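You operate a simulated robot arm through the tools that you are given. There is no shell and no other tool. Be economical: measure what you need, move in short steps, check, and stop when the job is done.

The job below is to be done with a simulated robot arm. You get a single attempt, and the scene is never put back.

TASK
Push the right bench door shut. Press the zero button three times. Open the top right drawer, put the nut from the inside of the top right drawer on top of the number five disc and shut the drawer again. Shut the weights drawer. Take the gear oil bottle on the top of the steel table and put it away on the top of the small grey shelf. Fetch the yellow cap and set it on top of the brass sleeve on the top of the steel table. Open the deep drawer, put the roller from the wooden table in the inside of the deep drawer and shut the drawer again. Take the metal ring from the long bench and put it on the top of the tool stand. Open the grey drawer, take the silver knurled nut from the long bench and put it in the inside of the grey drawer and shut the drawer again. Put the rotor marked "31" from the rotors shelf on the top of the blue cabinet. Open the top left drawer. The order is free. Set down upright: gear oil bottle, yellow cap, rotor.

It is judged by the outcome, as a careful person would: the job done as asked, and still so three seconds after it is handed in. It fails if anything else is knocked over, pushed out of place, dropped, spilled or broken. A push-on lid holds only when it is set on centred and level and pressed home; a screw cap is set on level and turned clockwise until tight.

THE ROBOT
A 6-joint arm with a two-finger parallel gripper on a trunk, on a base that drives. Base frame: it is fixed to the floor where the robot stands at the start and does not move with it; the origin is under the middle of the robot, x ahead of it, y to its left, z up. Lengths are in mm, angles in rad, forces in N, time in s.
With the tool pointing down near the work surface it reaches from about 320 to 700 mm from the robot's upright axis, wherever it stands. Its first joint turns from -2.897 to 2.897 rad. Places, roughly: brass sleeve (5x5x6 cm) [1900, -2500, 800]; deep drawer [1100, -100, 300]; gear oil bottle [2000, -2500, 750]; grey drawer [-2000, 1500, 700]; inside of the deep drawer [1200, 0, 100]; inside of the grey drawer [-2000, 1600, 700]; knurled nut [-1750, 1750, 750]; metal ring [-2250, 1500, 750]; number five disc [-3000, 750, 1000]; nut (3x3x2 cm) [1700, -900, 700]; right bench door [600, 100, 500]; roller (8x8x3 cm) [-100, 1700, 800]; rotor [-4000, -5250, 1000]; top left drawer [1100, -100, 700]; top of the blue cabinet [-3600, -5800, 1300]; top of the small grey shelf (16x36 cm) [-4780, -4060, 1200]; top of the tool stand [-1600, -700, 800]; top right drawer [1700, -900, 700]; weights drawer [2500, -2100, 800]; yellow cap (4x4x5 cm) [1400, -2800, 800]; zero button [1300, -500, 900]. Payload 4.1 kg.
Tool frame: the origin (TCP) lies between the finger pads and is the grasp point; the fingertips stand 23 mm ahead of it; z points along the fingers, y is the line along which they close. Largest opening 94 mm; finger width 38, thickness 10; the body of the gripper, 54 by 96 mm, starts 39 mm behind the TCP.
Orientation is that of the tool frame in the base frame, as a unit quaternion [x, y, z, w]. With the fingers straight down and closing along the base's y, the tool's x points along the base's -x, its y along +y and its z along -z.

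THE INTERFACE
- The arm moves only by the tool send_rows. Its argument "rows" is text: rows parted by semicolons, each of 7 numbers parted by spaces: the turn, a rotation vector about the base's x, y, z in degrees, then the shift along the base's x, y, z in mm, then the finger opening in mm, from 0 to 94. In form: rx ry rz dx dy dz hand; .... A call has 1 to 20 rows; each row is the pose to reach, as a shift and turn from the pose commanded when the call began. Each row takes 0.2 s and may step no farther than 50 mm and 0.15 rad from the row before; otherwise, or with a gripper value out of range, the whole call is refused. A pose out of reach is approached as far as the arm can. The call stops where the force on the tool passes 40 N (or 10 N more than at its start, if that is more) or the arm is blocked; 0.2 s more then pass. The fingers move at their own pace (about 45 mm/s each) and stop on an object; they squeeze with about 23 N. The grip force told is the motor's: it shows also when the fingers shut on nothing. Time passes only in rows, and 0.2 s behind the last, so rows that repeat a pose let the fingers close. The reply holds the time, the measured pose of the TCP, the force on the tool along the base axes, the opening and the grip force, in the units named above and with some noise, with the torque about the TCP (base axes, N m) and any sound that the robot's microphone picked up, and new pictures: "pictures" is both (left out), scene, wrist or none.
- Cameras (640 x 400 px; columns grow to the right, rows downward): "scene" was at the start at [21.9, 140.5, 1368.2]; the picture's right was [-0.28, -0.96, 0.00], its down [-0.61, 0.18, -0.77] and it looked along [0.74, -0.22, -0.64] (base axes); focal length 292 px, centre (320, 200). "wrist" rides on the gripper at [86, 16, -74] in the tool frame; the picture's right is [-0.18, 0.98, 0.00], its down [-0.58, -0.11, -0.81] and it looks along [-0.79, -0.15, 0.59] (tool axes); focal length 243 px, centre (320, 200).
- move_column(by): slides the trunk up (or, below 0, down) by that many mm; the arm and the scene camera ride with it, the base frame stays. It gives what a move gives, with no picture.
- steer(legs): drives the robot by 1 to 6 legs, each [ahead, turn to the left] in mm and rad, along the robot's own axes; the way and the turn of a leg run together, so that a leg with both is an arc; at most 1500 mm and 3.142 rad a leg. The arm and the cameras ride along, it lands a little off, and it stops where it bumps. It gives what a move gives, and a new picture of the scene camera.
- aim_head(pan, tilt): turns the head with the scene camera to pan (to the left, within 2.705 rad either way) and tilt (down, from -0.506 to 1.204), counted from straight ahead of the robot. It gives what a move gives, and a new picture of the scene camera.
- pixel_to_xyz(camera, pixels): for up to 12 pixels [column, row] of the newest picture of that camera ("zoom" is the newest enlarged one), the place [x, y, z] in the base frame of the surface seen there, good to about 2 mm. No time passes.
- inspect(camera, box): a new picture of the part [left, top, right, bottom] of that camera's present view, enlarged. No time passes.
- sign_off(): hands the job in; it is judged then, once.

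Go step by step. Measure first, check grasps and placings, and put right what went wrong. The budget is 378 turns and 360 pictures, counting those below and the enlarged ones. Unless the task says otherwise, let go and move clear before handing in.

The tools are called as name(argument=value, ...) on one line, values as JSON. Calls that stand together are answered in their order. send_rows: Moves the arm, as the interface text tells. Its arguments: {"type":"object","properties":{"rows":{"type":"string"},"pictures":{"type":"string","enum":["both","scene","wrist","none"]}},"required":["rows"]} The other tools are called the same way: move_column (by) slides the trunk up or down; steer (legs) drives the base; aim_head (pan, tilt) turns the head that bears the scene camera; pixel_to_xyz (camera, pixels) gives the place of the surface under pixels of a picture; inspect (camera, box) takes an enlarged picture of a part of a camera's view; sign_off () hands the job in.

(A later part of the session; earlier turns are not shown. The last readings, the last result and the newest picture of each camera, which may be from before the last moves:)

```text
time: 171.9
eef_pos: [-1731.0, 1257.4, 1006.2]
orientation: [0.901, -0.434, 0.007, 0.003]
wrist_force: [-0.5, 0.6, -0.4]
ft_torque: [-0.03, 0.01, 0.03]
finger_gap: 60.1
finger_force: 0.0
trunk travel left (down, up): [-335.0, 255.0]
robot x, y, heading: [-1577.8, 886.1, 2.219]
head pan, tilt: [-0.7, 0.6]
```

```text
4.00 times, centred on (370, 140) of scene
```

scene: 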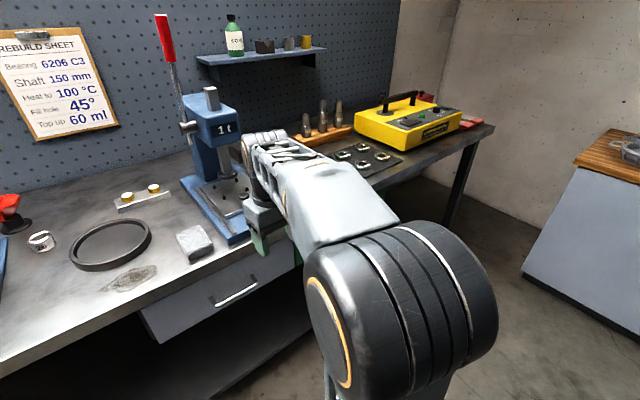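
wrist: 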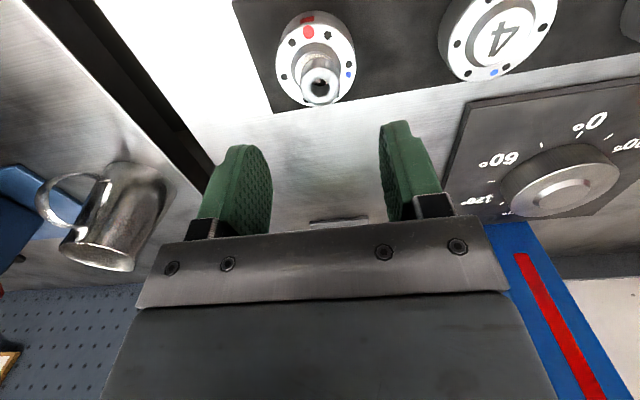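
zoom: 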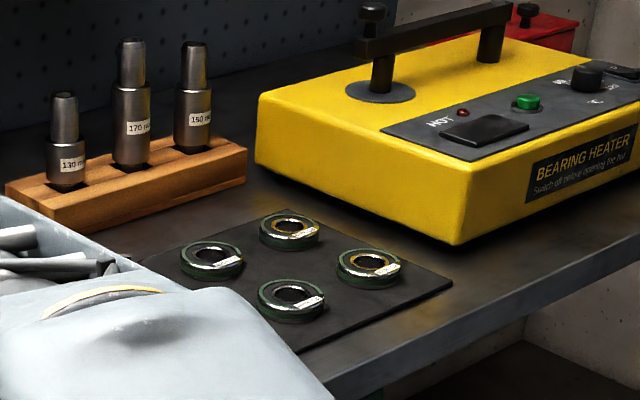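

I check whether the large ring is hollow (its inside z) and the places more exactly.

pixel_to_xyz(camera="scene", pixels=[[110, 243], [100, 235], [80, 262], [75, 245], [148, 232], [110, 221], [105, 270], [42, 236], [42, 248], [31, 242], [54, 240]])

send_rows(rows="0 0 0 -30 -20 0 60; 0 0 0 -70 -40 0 60; 0 0 0 -110 -60 0 60; 0 0 0 -150 -80 0 60; 0 0 0 -190 -100 0 60; 0 0 0 -230 -110 0 60")

```text
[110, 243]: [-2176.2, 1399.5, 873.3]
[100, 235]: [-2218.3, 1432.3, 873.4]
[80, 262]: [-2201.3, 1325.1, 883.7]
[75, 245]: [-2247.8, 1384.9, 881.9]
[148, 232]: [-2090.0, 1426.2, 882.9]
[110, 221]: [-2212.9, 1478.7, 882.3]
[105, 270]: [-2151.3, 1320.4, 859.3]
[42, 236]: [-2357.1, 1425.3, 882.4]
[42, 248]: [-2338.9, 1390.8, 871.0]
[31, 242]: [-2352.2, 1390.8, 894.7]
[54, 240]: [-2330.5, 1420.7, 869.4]
```

```text
time: 173.3
eef_pos: [-1962.4, 1147.8, 1007.5]
orientation: [0.9, -0.435, 0.008, 0.003]
wrist_force: [1.0, -1.0, 0.0]
ft_torque: [0.05, 0.0, 0.03]
finger_gap: 59.7
finger_force: 0.0
trunk travel left (down, up): [-335.0, 255.0]
robot x, y, heading: [-1574.2, 881.0, 2.218]
head pan, tilt: [-0.7, 0.6]
```

scene: 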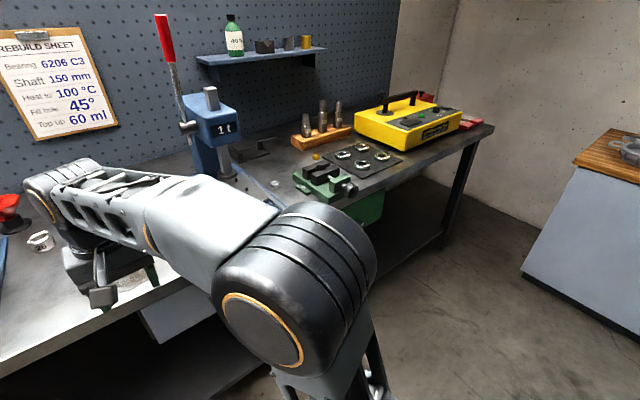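
wrist: 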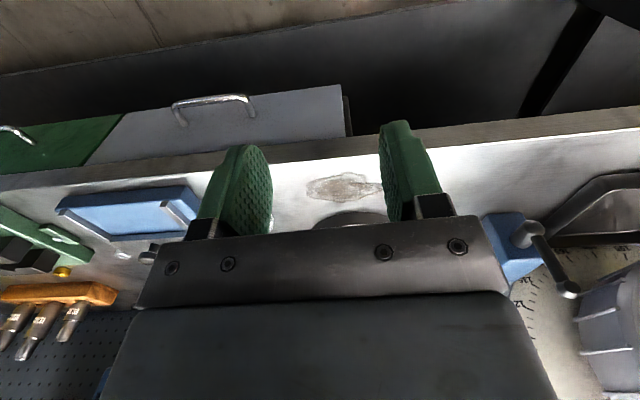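

The dark disc's inside is 13 mm above the table — a dish; so the metal ring is the "26". I check the small items near the vise, (275,183) and (317,156).

inspect(camera="scene", box=[230, 130, 420, 220])

pixel_to_xyz(camera="scene", pixels=[[275, 182], [317, 156], [245, 150], [275, 188], [320, 175], [352, 188], [295, 170]])

```text
3.37 times, centred on (325, 175) of scene
```

zoom: 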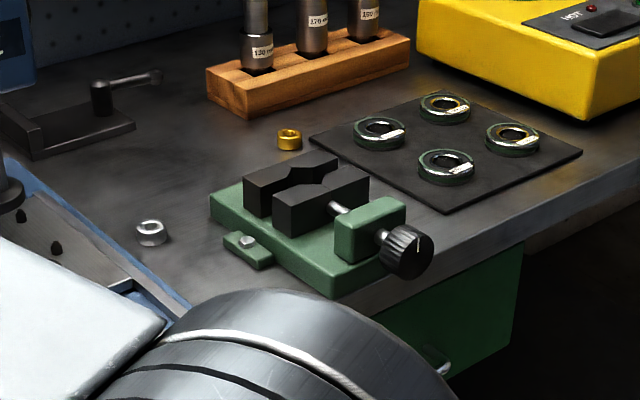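

```text
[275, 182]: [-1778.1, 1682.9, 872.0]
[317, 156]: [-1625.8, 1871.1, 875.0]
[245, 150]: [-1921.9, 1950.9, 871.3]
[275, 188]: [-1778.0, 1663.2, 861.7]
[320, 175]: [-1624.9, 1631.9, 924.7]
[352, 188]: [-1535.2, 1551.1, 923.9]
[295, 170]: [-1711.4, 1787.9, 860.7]
```

The silver knurled nut is at (-1780,1680) beside the press. I measure the grey drawer handle in the wrist view.

pixel_to_xyz(camera="wrist", pixels=[[180, 105], [212, 98], [246, 97], [183, 122], [252, 115], [130, 130], [300, 110], [300, 155], [212, 100]])

```text
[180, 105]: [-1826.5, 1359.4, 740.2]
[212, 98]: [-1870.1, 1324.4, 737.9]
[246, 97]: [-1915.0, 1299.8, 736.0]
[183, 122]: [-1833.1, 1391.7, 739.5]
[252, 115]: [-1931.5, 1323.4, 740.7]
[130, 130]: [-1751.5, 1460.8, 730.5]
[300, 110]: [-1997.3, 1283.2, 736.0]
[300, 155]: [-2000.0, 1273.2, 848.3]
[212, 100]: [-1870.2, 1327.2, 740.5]
```

Bar centre ≈ (-1870,1326,738), face 37 mm behind. I back up 90 mm, yaw the hand 90°, and lower to handle height.

steer(legs=[[-90, 0]])

send_rows(rows="0 0 8 10 16 0 40; 0 0 16 20 32 0 40; 0 0 24 30 48 0 40; 0 0 32 40 64 0 40; 0 0 40 50 80 0 40; 0 0 48 60 96 0 40; 0 0 56 70 112 0 40; 0 0 64 80 128 0 40; 0 0 72 90 140 0 40; 0 0 80 100 152 0 40; 0 0 87.4 106 159 0 40; 0 0 87.4 106 159 0 40", pictures="none")

move_column(by=-240)

```text
time: 174.4
eef_pos: [-1907.2, 1074.5, 1008.3]
orientation: [0.901, -0.434, 0.008, 0.003]
wrist_force: [0.3, -0.2, 0.0]
ft_torque: [-0.01, 0.0, -0.02]
finger_gap: 60.0
finger_force: 0.0
trunk travel left (down, up): [-335.0, 255.0]
robot x, y, heading: [-1523.2, 807.8, 2.22]
head pan, tilt: [-0.7, 0.6]
```

scene: 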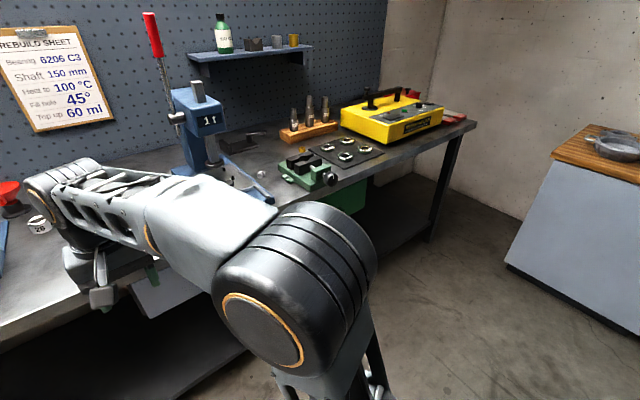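

```text
time: 177.0
eef_pos: [-1800.5, 1235.8, 1009.4]
orientation: [0.951, 0.309, 0.006, -0.003]
wrist_force: [0.8, -0.3, 0.0]
ft_torque: [-0.02, -0.04, -0.02]
finger_gap: 40.2
finger_force: 0.0
trunk travel left (down, up): [-335.0, 255.0]
robot x, y, heading: [-1518.3, 811.2, 2.219]
head pan, tilt: [-0.7, 0.6]
```

```text
time: 179.5
eef_pos: [-1801.2, 1235.0, 767.5]
orientation: [0.951, 0.308, 0.007, -0.004]
wrist_force: [-0.1, -0.5, 0.4]
ft_torque: [0.03, 0.01, 0.01]
finger_gap: 40.1
finger_force: 0.0
trunk travel left (down, up): [-95.0, 495.0]
robot x, y, heading: [-1517.5, 809.4, 2.22]
head pan, tilt: [-0.7, 0.6]
```

Now I tilt the hand 63° toward the drawer.

send_rows(rows="6.4 4.6 0 0 0 0 40; 12.8 9.2 0 0 0 0 40; 19.2 13.8 0 0 0 0 40; 25.6 18.4 0 0 0 -5 40; 32 23 0 0 0 -10 40; 38.4 27.7 0 0 0 -15 40; 44.8 32.3 0 0 0 -22 40; 51.1 36.9 0 0 0 -28 40; 51.1 36.9 0 0 0 -28 40", pictures="wrist")

```text
time: 181.5
eef_pos: [-1796.8, 1238.8, 742.0]
orientation: [0.823, 0.252, -0.135, -0.491]
wrist_force: [0.1, -0.4, 0.4]
ft_torque: [-0.01, 0.01, -0.02]
finger_gap: 40.1
finger_force: 0.1
out of reach, approached as far as the arm can: row 8, 9
trunk travel left (down, up): [-95.0, 495.0]
robot x, y, heading: [-1523.1, 809.0, 2.219]
head pan, tilt: [-0.7, 0.6]
```

wrist: 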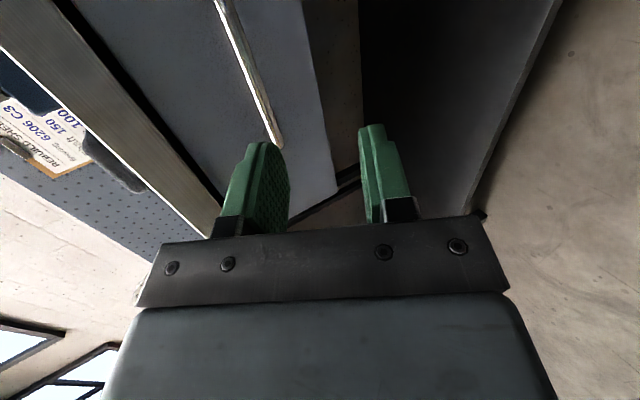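

The fingers point at the bar. I advance to it.

send_rows(rows="0 0 0 -25 31 0 40; 0 0 0 -50 62 -2 40; 0 0 0 -63 79 -3 40; 0 0 0 -69 86 -3 40", pictures="wrist")

```text
time: 182.5
eef_pos: [-1865.4, 1325.4, 738.3]
orientation: [0.823, 0.253, -0.134, -0.491]
wrist_force: [-0.2, -0.7, 0.7]
ft_torque: [0.0, 0.05, 0.0]
finger_gap: 39.7
finger_force: 0.0
trunk travel left (down, up): [-95.0, 495.0]
robot x, y, heading: [-1522.7, 812.1, 2.213]
head pan, tilt: [-0.7, 0.6]
```

wrist: 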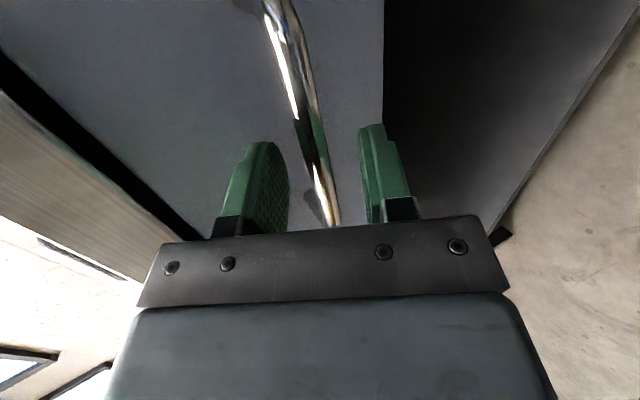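

The bar lies between the fingers. I close on it.

send_rows(rows="0 0 0 0 0 -1 5; 0 0 0 0 0 -1 5; 0 0 0 0 0 -1 5; 0 0 0 0 0 -1 5", pictures="none")

```text
time: 183.5
eef_pos: [-1866.1, 1324.6, 738.3]
orientation: [0.823, 0.253, -0.134, -0.491]
wrist_force: [-1.5, 3.0, 6.8]
ft_torque: [0.45, -0.48, 0.26]
finger_gap: 12.0
finger_force: 45.1
trunk travel left (down, up): [-95.0, 495.0]
robot x, y, heading: [-1518.1, 811.0, 2.218]
head pan, tilt: [-0.7, 0.6]
```

Gripped (12.0 mm). I pull by driving back 220 mm.

steer(legs=[[-220, 0]])

```text
time: 185.2
eef_pos: [-1739.5, 1151.3, 738.3]
orientation: [0.822, 0.256, -0.136, -0.489]
wrist_force: [-23.9, -17.8, 13.2]
ft_torque: [-0.41, 0.72, 0.7]
finger_gap: 11.7
finger_force: 45.0
trunk travel left (down, up): [-95.0, 495.0]
robot x, y, heading: [-1390.4, 640.9, 2.228]
head pan, tilt: [-0.7, 0.6]
```

scene: 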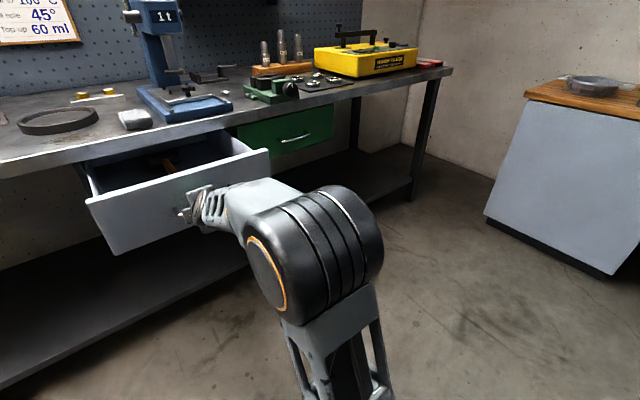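

The grey drawer is open. I release, back off untilting, then raise.

send_rows(rows="0 0 0 0 0 0 40; 0 0 0 0 0 0 40; 0 0 0 14 -20 3 40; -6.4 -4.6 0 28 -39 6 40; -12.8 -9.2 0 42 -58 16 40; -19.2 -13.8 0 46 -64 36 40; -25.6 -18.4 0 46 -64 60 40; -32 -23 0 46 -64 85 40; -38.4 -27.7 0 46 -64 110 40; -44.8 -32.3 0 40 -56 135 40; -50 -36 0 35 -49 160 60", pictures="none")

move_column(by=240)

aim_head(pan=-0.2, tilt=0.7)

```text
time: 187.6
eef_pos: [-1703.2, 1102.1, 896.4]
orientation: [0.951, 0.309, 0.022, -0.002]
wrist_force: [1.2, -0.1, 0.4]
ft_torque: [0.05, 0.06, 0.03]
finger_gap: 59.8
finger_force: 0.0
trunk travel left (down, up): [-95.0, 495.0]
robot x, y, heading: [-1393.3, 637.5, 2.228]
head pan, tilt: [-0.7, 0.6]
```

```text
time: 190.1
eef_pos: [-1704.3, 1102.6, 1136.6]
orientation: [0.95, 0.31, 0.022, -0.003]
wrist_force: [0.2, -0.2, -0.5]
ft_torque: [-0.03, 0.0, -0.02]
finger_gap: 60.2
finger_force: 0.1
trunk travel left (down, up): [-335.0, 255.0]
robot x, y, heading: [-1392.7, 642.6, 2.227]
head pan, tilt: [-0.7, 0.6]
```

```text
time: 191.0
eef_pos: [-1705.0, 1102.6, 1136.3]
orientation: [0.951, 0.309, 0.022, -0.003]
wrist_force: [-1.0, 0.7, 0.2]
ft_torque: [0.02, 0.01, -0.02]
finger_gap: 60.1
finger_force: 0.1
trunk travel left (down, up): [-335.0, 255.0]
robot x, y, heading: [-1391.6, 641.6, 2.224]
head pan, tilt: [-0.201, 0.7]
```

scene: 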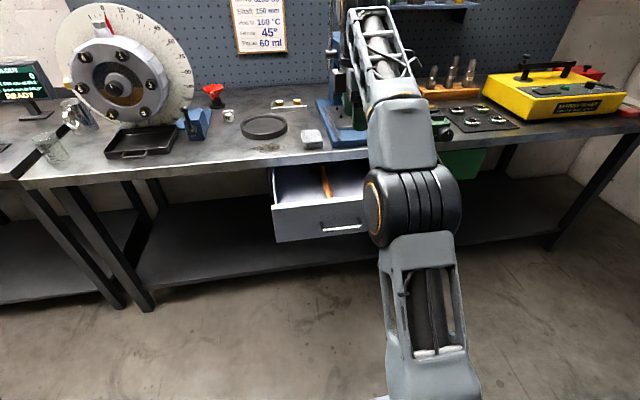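

The drawer is open with room inside. I retract the hand, then drive to face the knurled nut to the right of the drawer.

send_rows(rows="0 0 -8 25 -35 0 60; 0 0 -16 50 -70 0 60; 0 0 -24 75 -100 0 60; 0 0 -32 80 -105 0 60; 0 0 -40 80 -105 0 60; 0 0 -48 80 -105 0 60; 0 0 -56 80 -105 0 60; 0 0 -64 80 -105 0 60; 0 0 -72 80 -105 0 60; 0 0 -80 80 -105 0 60; 0 0 -88 80 -105 0 60; 0 0 -90 80 -105 0 60", pictures="none")

steer(legs=[[0, -0.68], [585, 0], [0, 0.65]])

aim_head(pan=0.1, tilt=0.7)

```text
time: 193.6
eef_pos: [-1624.2, 998.5, 1136.0]
orientation: [0.891, -0.454, 0.018, 0.014]
wrist_force: [-0.3, 0.3, -0.3]
ft_torque: [0.0, -0.01, -0.05]
finger_gap: 60.1
finger_force: 0.0
trunk travel left (down, up): [-335.0, 255.0]
robot x, y, heading: [-1391.4, 640.5, 2.226]
head pan, tilt: [-0.201, 0.7]
```

```text
time: 199.6
eef_pos: [-1418.7, 1654.5, 1137.4]
orientation: [0.759, -0.651, 0.013, 0.02]
wrist_force: [0.1, 0.1, 0.7]
ft_torque: [0.0, 0.0, 0.0]
finger_gap: 60.0
finger_force: 0.0
trunk travel left (down, up): [-335.0, 255.0]
robot x, y, heading: [-1379.9, 1228.4, 1.732]
head pan, tilt: [-0.201, 0.7]
stopped in leg 3: the robot was blocked; the commanded pose is now the measured one
```

scene: 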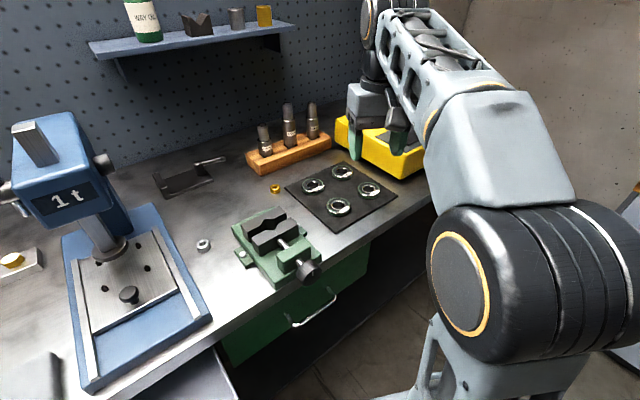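

```text
time: 200.4
eef_pos: [-1417.5, 1655.3, 1135.5]
orientation: [0.759, -0.65, 0.013, 0.019]
wrist_force: [0.3, 0.1, -0.3]
ft_torque: [0.02, -0.02, 0.02]
finger_gap: 60.1
finger_force: 0.1
trunk travel left (down, up): [-335.0, 255.0]
robot x, y, heading: [-1379.7, 1228.6, 1.739]
head pan, tilt: [0.099, 0.7]
```

scene: 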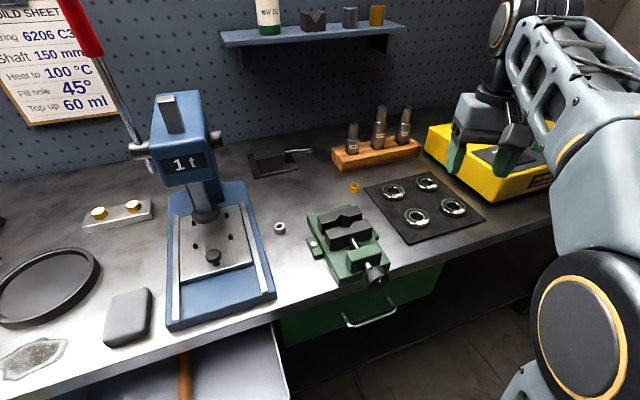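

The turn was blocked at heading 1.73, probably by the drawer corner; I check the drawer's position, the nut and surroundings from here.

pixel_to_xyz(camera="scene", pixels=[[280, 360], [288, 396], [200, 395], [100, 390], [280, 222], [280, 233], [274, 228], [286, 228], [255, 270], [312, 240], [330, 212], [190, 330]])

aim_head(pan=0.9, tilt=0.9)

```text
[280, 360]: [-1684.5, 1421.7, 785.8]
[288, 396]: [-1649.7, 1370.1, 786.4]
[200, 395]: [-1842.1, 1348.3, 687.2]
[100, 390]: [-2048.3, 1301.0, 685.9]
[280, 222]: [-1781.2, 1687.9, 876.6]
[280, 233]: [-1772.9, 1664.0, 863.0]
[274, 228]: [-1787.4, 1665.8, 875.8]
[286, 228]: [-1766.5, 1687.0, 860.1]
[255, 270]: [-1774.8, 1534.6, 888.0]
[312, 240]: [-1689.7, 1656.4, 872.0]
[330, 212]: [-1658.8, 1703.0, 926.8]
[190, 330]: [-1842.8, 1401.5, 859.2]
```

```text
time: 201.6
eef_pos: [-1418.5, 1653.9, 1135.6]
orientation: [0.759, -0.65, 0.014, 0.02]
wrist_force: [-0.2, 0.4, 0.3]
ft_torque: [-0.01, 0.03, 0.02]
finger_gap: 60.0
finger_force: 0.1
trunk travel left (down, up): [-335.0, 255.0]
robot x, y, heading: [-1377.0, 1228.2, 1.742]
head pan, tilt: [0.901, 0.901]
```

scene: 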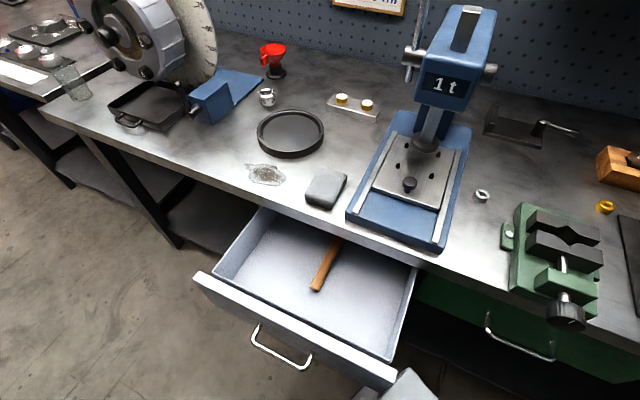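

The base touches the drawer's front corner; I turn back a little, then bring the hand over the knurled nut at (-1780,1676).

steer(legs=[[0, -0.05]])

send_rows(rows="1 0 6 -46 0 0 60; 2 0 12 -92 -4 0 60; 2.6 0 18 -136 -8 0 60; 2.6 0 24 -180 -8 0 60; 2.6 0 30 -225 -4 0 60; 2.6 0 30 -270 4 0 60; 2.6 0 30 -310 12 0 60; 2.6 0 30 -350 22 0 60; 2.6 0 30 -365 24 0 60", pictures="wrist")

```text
time: 202.4
eef_pos: [-1400.5, 1653.1, 1136.9]
orientation: [0.743, -0.669, 0.013, 0.018]
wrist_force: [-0.1, -0.1, -0.2]
ft_torque: [0.01, 0.0, 0.0]
finger_gap: 60.1
finger_force: 0.1
trunk travel left (down, up): [-335.0, 255.0]
robot x, y, heading: [-1377.6, 1231.0, 1.69]
head pan, tilt: [0.901, 0.901]
```

scene: 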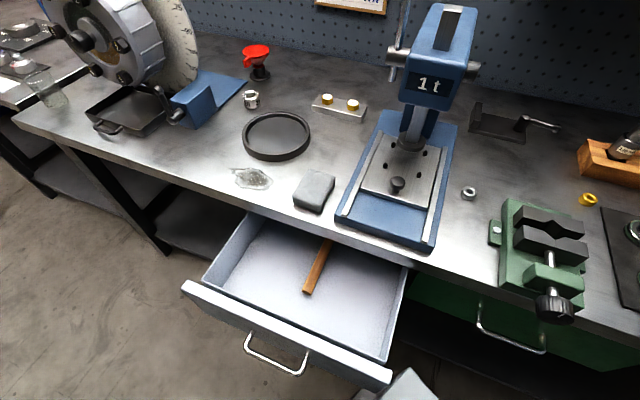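

```text
time: 204.4
eef_pos: [-1749.6, 1660.7, 1116.4]
orientation: [0.89, -0.456, 0.002, -0.004]
wrist_force: [-0.1, -0.5, 0.0]
ft_torque: [-0.03, -0.02, 0.01]
finger_gap: 60.1
finger_force: 0.1
out of reach, approached as far as the arm can: row 8, 9
trunk travel left (down, up): [-335.0, 255.0]
robot x, y, heading: [-1381.5, 1222.9, 1.689]
head pan, tilt: [0.901, 0.901]
```

wrist: 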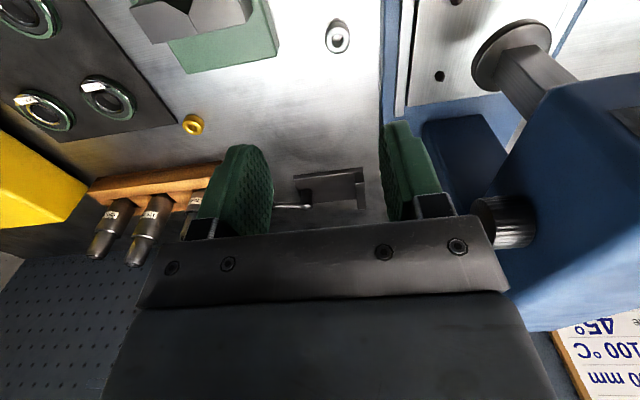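

The nut is at wrist (337,35). I measure the nut and the press's nearest knob before descending.

pixel_to_xyz(camera="wrist", pixels=[[337, 22], [337, 50], [327, 37], [348, 37], [500, 225], [530, 240], [500, 160], [385, 60]])

pixel_to_xyz(camera="scene", pixels=[[475, 70], [468, 100], [469, 190], [469, 199]])

```text
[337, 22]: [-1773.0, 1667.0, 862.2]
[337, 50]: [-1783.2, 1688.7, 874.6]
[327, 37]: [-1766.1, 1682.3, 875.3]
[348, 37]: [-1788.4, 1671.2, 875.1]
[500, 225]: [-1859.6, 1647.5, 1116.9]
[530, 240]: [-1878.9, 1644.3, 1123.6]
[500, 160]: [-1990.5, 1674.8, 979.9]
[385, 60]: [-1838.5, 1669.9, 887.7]
```

```text
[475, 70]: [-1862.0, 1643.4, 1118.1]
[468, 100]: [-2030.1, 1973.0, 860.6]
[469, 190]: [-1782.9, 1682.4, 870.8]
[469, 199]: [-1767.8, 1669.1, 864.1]
```

Nut centre (-1777,1677), clear of the press knob by ~40 mm. I lower the trunk 190.

move_column(by=-190)

send_rows(rows="0 0 0 -15 8 0 60; 0 0 0 -28 16 0 60; 0 0 0 -28 16 -10 60", pictures="wrist")

```text
time: 206.5
eef_pos: [-1749.5, 1660.5, 925.9]
orientation: [0.891, -0.455, 0.002, -0.003]
wrist_force: [-0.5, -0.2, 0.1]
ft_torque: [0.0, -0.02, -0.01]
finger_gap: 60.1
finger_force: 0.0
trunk travel left (down, up): [-145.0, 445.0]
robot x, y, heading: [-1378.2, 1229.2, 1.69]
head pan, tilt: [0.901, 0.901]
```

```text
time: 207.3
eef_pos: [-1768.5, 1666.9, 902.8]
orientation: [0.89, -0.455, 0.001, -0.003]
wrist_force: [-0.1, -0.7, -0.2]
ft_torque: [-0.01, 0.0, 0.01]
finger_gap: 59.7
finger_force: 0.1
out of reach, approached as far as the arm can: row 1, 2, 3
trunk travel left (down, up): [-145.0, 445.0]
robot x, y, heading: [-1381.1, 1222.4, 1.687]
head pan, tilt: [0.901, 0.901]
```

wrist: 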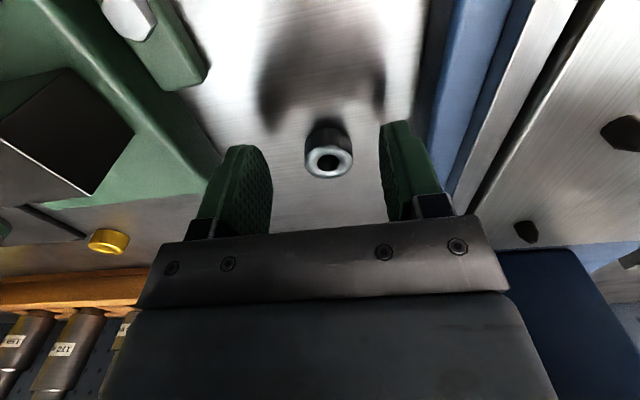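

The nut is between the fingers at (328,160). I continue down with the arm toward it.

send_rows(rows="0 0 0 -4 4 -6 60; 0 0 0 -8 9 -12 60; 0 0 0 -8 9 -15 60", pictures="wrist")

```text
time: 208.1
eef_pos: [-1774.5, 1675.9, 890.1]
orientation: [0.891, -0.454, 0.001, -0.004]
wrist_force: [0.1, -0.1, 0.7]
ft_torque: [-0.02, -0.02, 0.01]
finger_gap: 60.0
finger_force: 0.1
out of reach, approached as far as the arm can: row 2
trunk travel left (down, up): [-145.0, 445.0]
robot x, y, heading: [-1377.9, 1231.7, 1.688]
head pan, tilt: [0.901, 0.901]
```

wrist: 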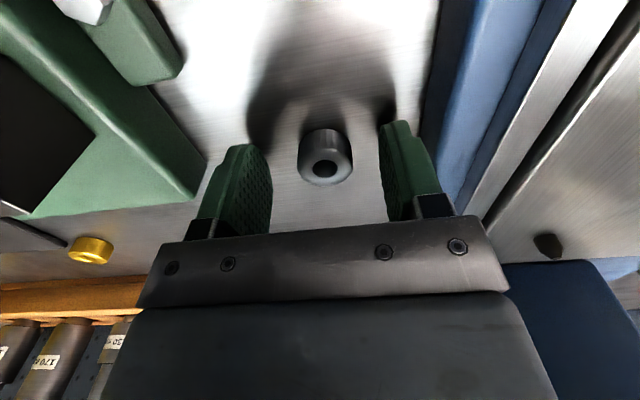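

Aligned. I lower 5 mm more, close, and lift a little.

send_rows(rows="0 0 0 -2 1 -5 60; 0 0 0 -2 1 -5 0; 0 0 0 -2 1 -5 0; 0 0 0 -2 1 -5 0; 0 0 0 -2 1 -5 0; 0 0 0 -2 1 10 0; 0 0 0 -2 1 25 0", pictures="wrist")

```text
time: 209.7
eef_pos: [-1768.6, 1668.2, 904.2]
orientation: [0.891, -0.455, 0.002, -0.003]
wrist_force: [-0.3, -0.1, -0.9]
ft_torque: [-0.04, -0.04, -0.03]
finger_gap: 28.9
finger_force: 23.2
out of reach, approached as far as the arm can: row 6, 7
trunk travel left (down, up): [-145.0, 445.0]
robot x, y, heading: [-1380.6, 1230.4, 1.693]
head pan, tilt: [0.901, 0.901]
```

wrist: 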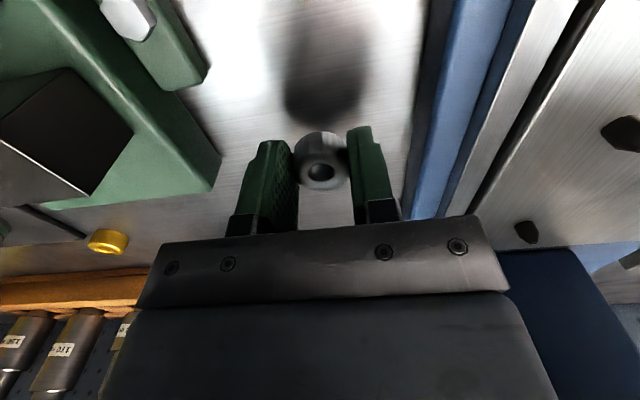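

The silver knurled nut is held. I raise a bit and measure free room in the drawer.

move_column(by=110)

pixel_to_xyz(camera="scene", pixels=[[330, 243], [307, 290], [350, 300], [270, 270], [240, 285], [390, 345], [187, 290], [390, 375], [270, 330], [360, 270]])

```text
time: 211.1
eef_pos: [-1768.4, 1666.5, 1014.8]
orientation: [0.891, -0.455, 0.001, -0.003]
wrist_force: [-0.1, -0.3, -1.0]
ft_torque: [0.0, 0.0, -0.02]
finger_gap: 28.6
finger_force: 23.1
trunk travel left (down, up): [-255.0, 335.0]
robot x, y, heading: [-1379.4, 1224.6, 1.69]
head pan, tilt: [0.901, 0.901]
```

```text
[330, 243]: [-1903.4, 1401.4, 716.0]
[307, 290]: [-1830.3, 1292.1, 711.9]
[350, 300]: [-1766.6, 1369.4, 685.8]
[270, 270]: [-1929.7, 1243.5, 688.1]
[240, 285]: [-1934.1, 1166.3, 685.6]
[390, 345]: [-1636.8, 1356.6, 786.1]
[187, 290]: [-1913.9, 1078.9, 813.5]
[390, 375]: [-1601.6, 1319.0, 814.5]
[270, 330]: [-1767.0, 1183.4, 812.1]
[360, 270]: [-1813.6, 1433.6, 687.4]
```

Free floor spot right of the brush: (-1764,1360), floor 686. I carry the nut around the press front to above it.

send_rows(rows="0 0 0 27 -34 0 0; 0 0 0 54 -68 0 0; 0 0 0 81 -102 0 0; 0 0 0 108 -136 0 0; 0 0 0 125 -165 0 0; 0 0 0 105 -205 0 0; 0 0 0 75 -240 0 0; 0 0 0 40 -275 0 0; 0 0 0 4 -307 0 0; 0 0 0 4 -307 0 0", pictures="scene")

```text
time: 213.3
eef_pos: [-1767.2, 1360.0, 1014.0]
orientation: [0.891, -0.455, 0.001, -0.004]
wrist_force: [-0.7, 0.6, -1.5]
ft_torque: [-0.02, -0.03, -0.01]
finger_gap: 28.9
finger_force: 23.0
trunk travel left (down, up): [-255.0, 335.0]
robot x, y, heading: [-1374.4, 1224.7, 1.694]
head pan, tilt: [0.901, 0.901]
```

scene: 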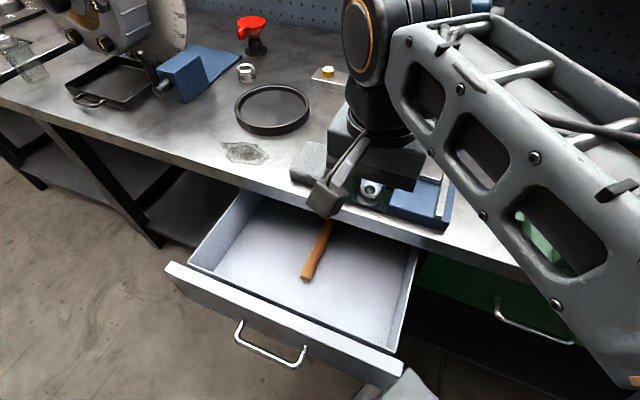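

I check where the wrist joint sits relative to the bench edge before lowering.

pixel_to_xyz(camera="scene", pixels=[[365, 40], [385, 90], [345, 130], [350, 80], [340, 145], [322, 200], [450, 180], [420, 20]])

```text
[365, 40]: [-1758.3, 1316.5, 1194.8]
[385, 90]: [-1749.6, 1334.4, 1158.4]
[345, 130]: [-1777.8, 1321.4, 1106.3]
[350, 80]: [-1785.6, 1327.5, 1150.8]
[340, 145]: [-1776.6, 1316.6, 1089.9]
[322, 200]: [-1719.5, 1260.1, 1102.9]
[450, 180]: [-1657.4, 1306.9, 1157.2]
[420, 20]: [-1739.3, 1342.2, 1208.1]
```

The wrist clears the edge. I shift slightly and lower with the trunk.

send_rows(rows="0 0 0 4 -5 0 0", pictures="none")

move_column(by=-240)

send_rows(rows="0 0 0 0 0 -20 0; 0 0 0 0 0 -40 0; 0 0 0 0 0 -50 0; 0 0 0 0 0 -56 0; 0 0 0 0 0 -59 0; 0 0 0 0 0 -61 0")

```text
time: 213.7
eef_pos: [-1762.8, 1353.7, 1014.3]
orientation: [0.891, -0.455, 0.001, -0.003]
wrist_force: [0.4, -0.2, -1.7]
ft_torque: [-0.04, 0.04, -0.01]
finger_gap: 29.1
finger_force: 23.0
trunk travel left (down, up): [-255.0, 335.0]
robot x, y, heading: [-1378.1, 1227.4, 1.694]
head pan, tilt: [0.901, 0.901]
```

```text
time: 216.2
eef_pos: [-1762.0, 1355.0, 775.2]
orientation: [0.89, -0.455, 0.001, -0.004]
wrist_force: [0.0, 1.0, -0.6]
ft_torque: [0.01, -0.02, 0.01]
finger_gap: 29.3
finger_force: 23.2
trunk travel left (down, up): [-15.0, 575.0]
robot x, y, heading: [-1378.3, 1224.3, 1.69]
head pan, tilt: [0.901, 0.901]
```

```text
time: 217.6
eef_pos: [-1762.8, 1354.3, 715.3]
orientation: [0.891, -0.455, 0.0, -0.003]
wrist_force: [0.7, 1.0, 10.3]
ft_torque: [-1.16, -0.62, 0.06]
finger_gap: 29.1
finger_force: 23.1
trunk travel left (down, up): [-15.0, 575.0]
robot x, y, heading: [-1379.6, 1225.1, 1.696]
head pan, tilt: [0.901, 0.901]
```

scene: 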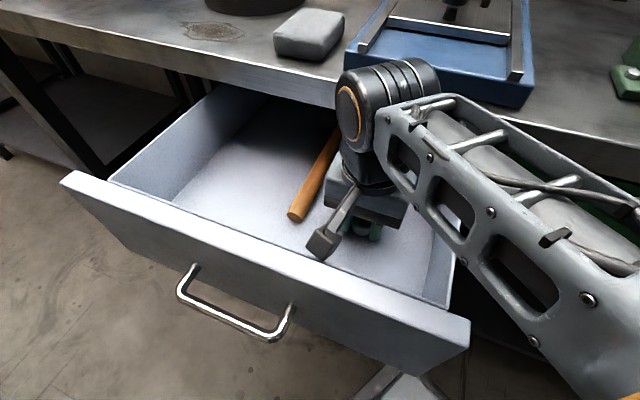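
wrist: 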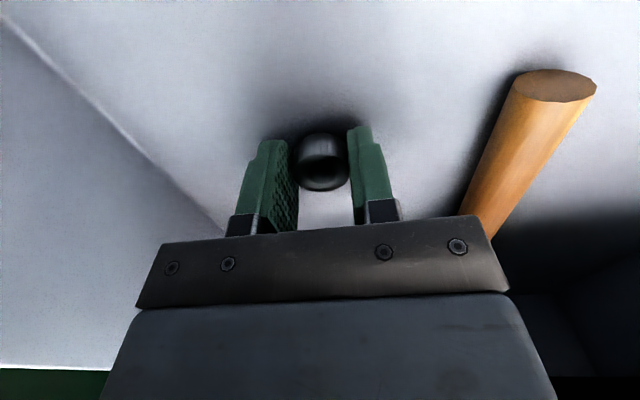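

There's 10 N with torque pointing at the camera touching the drawer front wall; the nut is only ~4 mm above the floor. I lift 2 mm off and release.

send_rows(rows="0 0 0 -4 5 2 0; 0 0 0 -6 8 0 0; 0 0 0 -6 8 -1 34; 0 0 0 -6 8 -1 45; 0 0 0 -6 8 -1 60; 0 0 0 -6 8 -1 60; 0 0 0 -6 8 20 60; 0 0 0 -6 8 50 60; 0 0 0 -6 8 90 60; 0 0 0 -6 8 130 60")

```text
time: 219.8
eef_pos: [-1769.3, 1362.6, 842.8]
orientation: [0.891, -0.454, 0.001, -0.003]
wrist_force: [0.2, 1.1, -0.6]
ft_torque: [0.0, 0.0, 0.0]
finger_gap: 59.9
finger_force: 0.0
trunk travel left (down, up): [-15.0, 575.0]
robot x, y, heading: [-1377.4, 1224.6, 1.689]
head pan, tilt: [0.901, 0.901]
```

scene: 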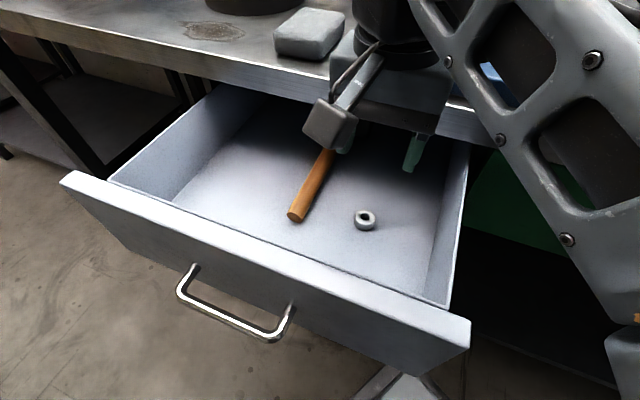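
wrist: 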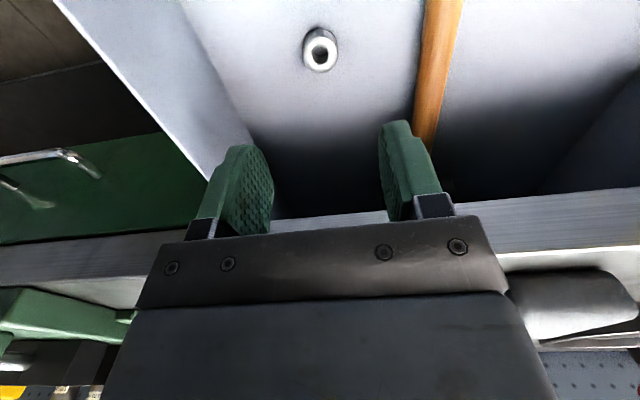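

The nut lies in the drawer at (365,220). Now I lift over the drawer front and come round in front of its handle.

move_column(by=120)

send_rows(rows="0 0 0 9 -40 0 30; 0 0 0 18 -80 0 0; 0 0 0 27 -120 0 0; 0 0 0 36 -160 0 0; 0 0 0 45 -200 0 0; 0 0 0 53 -240 0 0; 0 0 0 53 -240 0 0")

```text
time: 221.3
eef_pos: [-1770.2, 1362.0, 963.2]
orientation: [0.891, -0.454, 0.001, -0.003]
wrist_force: [-0.3, -0.4, -0.1]
ft_torque: [-0.01, 0.03, 0.0]
finger_gap: 59.8
finger_force: 0.0
trunk travel left (down, up): [-135.0, 455.0]
robot x, y, heading: [-1378.8, 1226.8, 1.695]
head pan, tilt: [0.901, 0.901]
```

```text
time: 222.9
eef_pos: [-1714.4, 1123.9, 960.2]
orientation: [0.889, -0.457, 0.001, -0.003]
wrist_force: [0.1, 1.2, -0.6]
ft_torque: [-0.02, -0.01, -0.01]
finger_gap: 0.0
finger_force: 22.8
trunk travel left (down, up): [-135.0, 455.0]
robot x, y, heading: [-1380.6, 1229.6, 1.691]
head pan, tilt: [0.901, 0.901]
```

scene: 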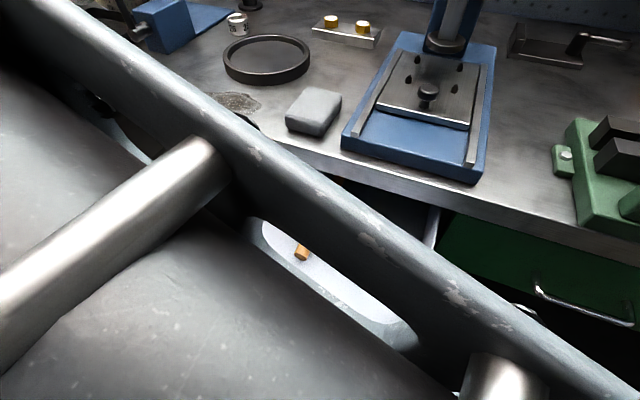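
wrist: 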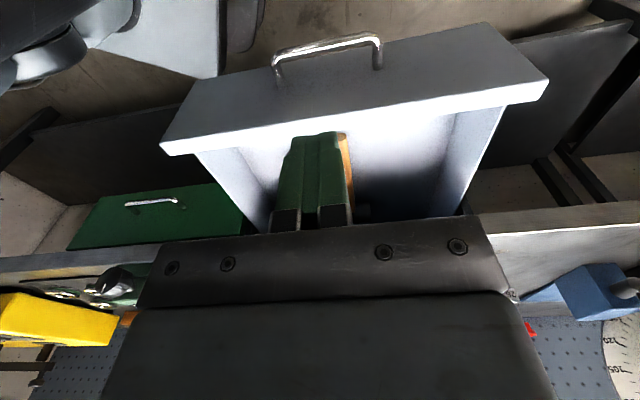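

I measure the handle bar in the wrist view.

pixel_to_xyz(camera="wrist", pixels=[[283, 58], [325, 46], [372, 38], [200, 145], [520, 95], [325, 110]])

```text
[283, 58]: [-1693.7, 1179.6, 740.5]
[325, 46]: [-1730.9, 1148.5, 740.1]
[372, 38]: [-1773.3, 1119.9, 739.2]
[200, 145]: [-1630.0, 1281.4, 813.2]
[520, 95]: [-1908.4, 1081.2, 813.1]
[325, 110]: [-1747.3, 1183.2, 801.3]
```

The bar is at s≈-1944, 11 mm beyond the fingers. I back out 12 mm, lower, and push inward.

send_rows(rows="0 0 0 7 -10 0 0; 0 0 0 7 -10 0 0", pictures="none")

move_column(by=-125)

send_rows(rows="0 0 0 0 0 -40 0; 0 0 0 0 0 -80 0; 0 0 0 0 0 -98 0", pictures="wrist")

```text
time: 223.5
eef_pos: [-1713.7, 1122.2, 961.9]
orientation: [0.884, -0.467, 0.001, -0.003]
wrist_force: [-0.3, -0.5, -0.2]
ft_torque: [0.01, 0.01, 0.0]
finger_gap: 0.1
finger_force: 22.9
trunk travel left (down, up): [-135.0, 455.0]
robot x, y, heading: [-1378.5, 1228.9, 1.69]
head pan, tilt: [0.901, 0.901]
```

```text
time: 225.0
eef_pos: [-1713.8, 1122.7, 835.6]
orientation: [0.883, -0.468, 0.001, -0.003]
wrist_force: [-0.3, 0.2, 0.1]
ft_torque: [-0.01, 0.05, 0.02]
finger_gap: 0.0
finger_force: 23.1
trunk travel left (down, up): [-10.0, 580.0]
robot x, y, heading: [-1376.3, 1222.3, 1.686]
head pan, tilt: [0.901, 0.901]
```

```text
time: 225.8
eef_pos: [-1718.9, 1126.7, 752.3]
orientation: [0.878, -0.478, -0.008, 0.016]
wrist_force: [0.6, 0.0, -0.3]
ft_torque: [0.0, -0.02, -0.03]
finger_gap: 0.0
finger_force: 23.0
trunk travel left (down, up): [-10.0, 580.0]
robot x, y, heading: [-1378.8, 1225.8, 1.688]
head pan, tilt: [0.901, 0.901]
```

wrist: 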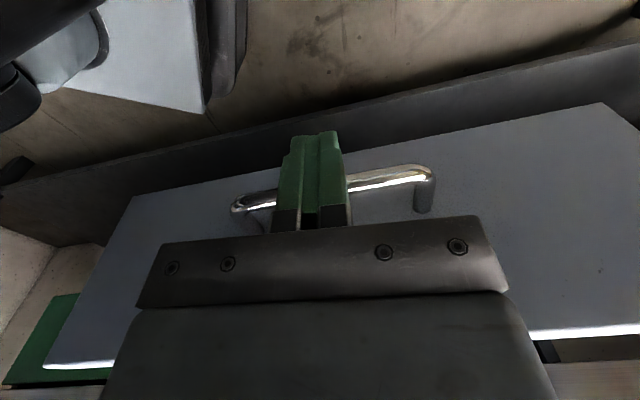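

The fingers stand in front of the bar, tip z≈729. I push the drawer shut, dropping a further 8 mm.

send_rows(rows="0 0 0 -6 8 -8 0; 0 0 0 -24 33 -8 0; 0 0 0 -44 61 -8 0; 0 0 0 -65 90 -8 0; 0 0 0 -85 118 -8 0; 0 0 0 -105 146 -8 0; 0 0 0 -120 166 -8 0; 0 0 0 -127 176 -8 0; 0 0 0 -131 181 -8 0; 0 0 0 -135 187 -8 0; 0 0 0 -139 192 -8 0; 0 0 0 -143 198 -8 0")

```text
time: 228.4
eef_pos: [-1852.2, 1310.5, 731.0]
orientation: [0.891, -0.455, 0.001, -0.004]
wrist_force: [-0.3, 0.3, 0.7]
ft_torque: [0.02, 0.0, 0.0]
finger_gap: 0.0
finger_force: 23.0
trunk travel left (down, up): [-10.0, 580.0]
robot x, y, heading: [-1379.3, 1228.3, 1.684]
head pan, tilt: [0.901, 0.901]
```

scene: 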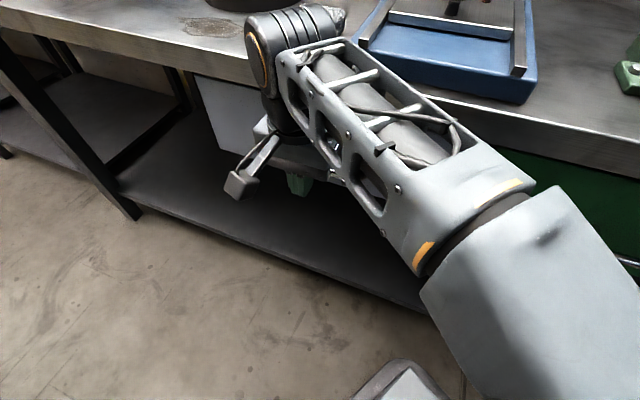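
wrist: 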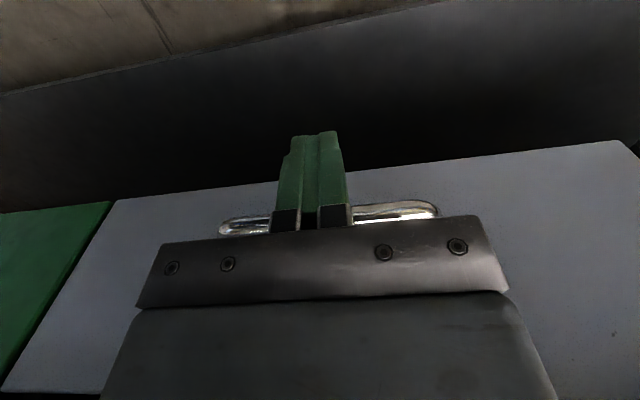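

Nearly there; I press on a few mm more.

send_rows(rows="0 0 0 -2 3 0 0; 0 0 0 -4 6 0 0; 0 0 0 -6 9 0 0; 0 0 0 -9 12 0 0", pictures="wrist")

```text
time: 229.0
eef_pos: [-1851.8, 1310.8, 729.3]
orientation: [0.892, -0.452, 0.007, -0.003]
wrist_force: [12.5, -6.1, 3.2]
ft_torque: [0.07, 0.07, -0.02]
finger_gap: 0.2
finger_force: 22.6
trunk travel left (down, up): [-10.0, 580.0]
robot x, y, heading: [-1381.6, 1229.2, 1.694]
head pan, tilt: [0.901, 0.901]
stopped in row 3: the force on the tool passed its limit at 44 N (the readings are from after the stop); the commanded pose is now the measured one
```

wrist: 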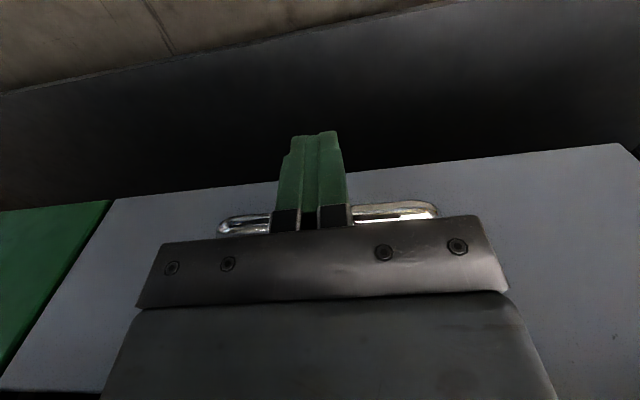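

Blocked with 44 N. I compare the grey face with its former place and the green drawer's.

pixel_to_xyz(camera="wrist", pixels=[[520, 240], [150, 225], [40, 260], [560, 170], [60, 220]])

```text
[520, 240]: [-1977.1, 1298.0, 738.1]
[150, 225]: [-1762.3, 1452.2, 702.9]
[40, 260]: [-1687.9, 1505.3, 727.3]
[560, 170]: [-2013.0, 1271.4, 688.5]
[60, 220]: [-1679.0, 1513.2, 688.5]
```

The grey drawer is shut (s≈-2209 like the green one). I back off the handle and raise, then drive toward the "26" ring.

send_rows(rows="0 0 0 10 -14 0 0; 0 0 0 20 -28 0 0; 0 0 0 32 -45 0 0", pictures="none")

move_column(by=280)

steer(legs=[[-250, 0], [0, 1.45], [590, 0], [0, -0.945]])

```text
time: 229.8
eef_pos: [-1821.3, 1267.6, 730.7]
orientation: [0.891, -0.454, 0.007, -0.004]
wrist_force: [-0.5, 0.2, 0.1]
ft_torque: [0.0, 0.01, 0.02]
finger_gap: 0.1
finger_force: 22.9
trunk travel left (down, up): [-10.0, 580.0]
robot x, y, heading: [-1376.1, 1222.6, 1.691]
head pan, tilt: [0.901, 0.901]
```

```text
time: 232.7
eef_pos: [-1821.0, 1269.0, 1010.4]
orientation: [0.892, -0.453, 0.006, -0.004]
wrist_force: [0.2, 0.1, 0.6]
ft_torque: [0.0, 0.01, 0.02]
finger_gap: 0.0
finger_force: 23.3
trunk travel left (down, up): [-290.0, 300.0]
robot x, y, heading: [-1378.7, 1223.5, 1.695]
head pan, tilt: [0.901, 0.901]
```

```text
time: 243.3
eef_pos: [-2335.9, 806.4, 1010.1]
orientation: [0.976, -0.219, 0.004, -0.004]
wrist_force: [0.0, -0.2, -0.3]
ft_torque: [-0.01, 0.0, -0.03]
finger_gap: 0.0
finger_force: 22.9
trunk travel left (down, up): [-290.0, 300.0]
robot x, y, heading: [-1934.9, 979.0, 2.194]
head pan, tilt: [0.901, 0.901]
```

scene: 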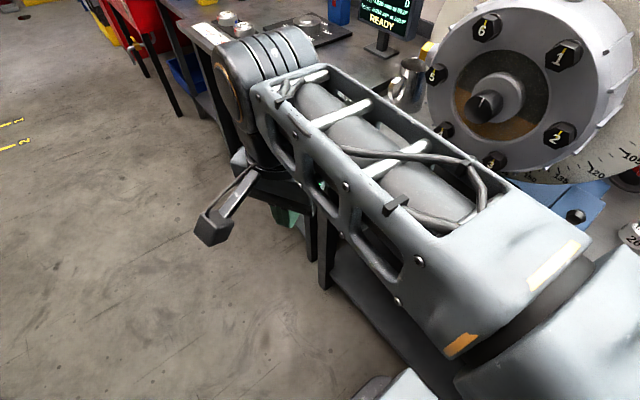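

At (-1935,979) facing the bench. I look ahead.

aim_head(pan=0.1, tilt=0.8)

inspect(camera="scene", box=[200, 60, 440, 260])

```text
time: 244.5
eef_pos: [-2336.1, 804.4, 1011.1]
orientation: [0.976, -0.218, 0.006, -0.005]
wrist_force: [-0.3, 0.1, -0.1]
ft_torque: [0.02, -0.05, -0.03]
finger_gap: 0.3
finger_force: 23.2
trunk travel left (down, up): [-290.0, 300.0]
robot x, y, heading: [-1934.0, 979.9, 2.192]
head pan, tilt: [0.099, 0.799]
```

scene: 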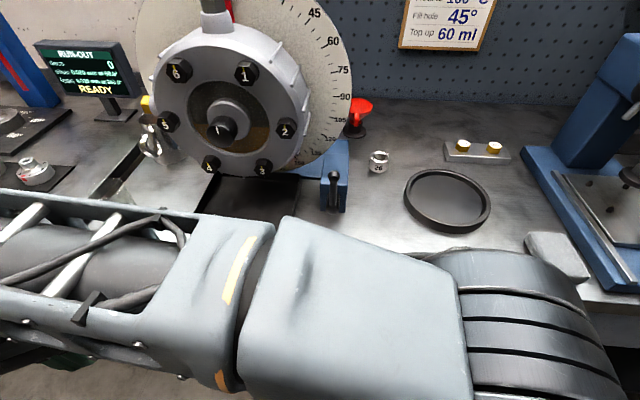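

```text
2.00 times, centred on (320, 160) of scene
```

zoom: 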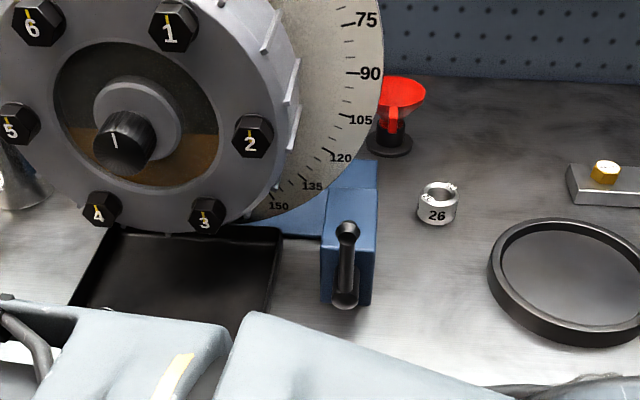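

pixel_to_xyz(camera="zoom", pixels=[[437, 186], [437, 195], [437, 215], [420, 200], [455, 200], [437, 228], [440, 203], [453, 186], [422, 187], [350, 225], [370, 200]])

```text
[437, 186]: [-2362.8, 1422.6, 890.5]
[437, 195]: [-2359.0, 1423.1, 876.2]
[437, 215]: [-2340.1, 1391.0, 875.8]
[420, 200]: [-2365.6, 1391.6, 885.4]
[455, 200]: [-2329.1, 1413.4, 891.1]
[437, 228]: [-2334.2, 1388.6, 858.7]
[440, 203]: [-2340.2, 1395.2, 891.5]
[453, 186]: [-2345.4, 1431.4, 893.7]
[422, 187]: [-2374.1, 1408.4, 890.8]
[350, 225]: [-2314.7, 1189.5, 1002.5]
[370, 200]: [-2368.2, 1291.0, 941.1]
```

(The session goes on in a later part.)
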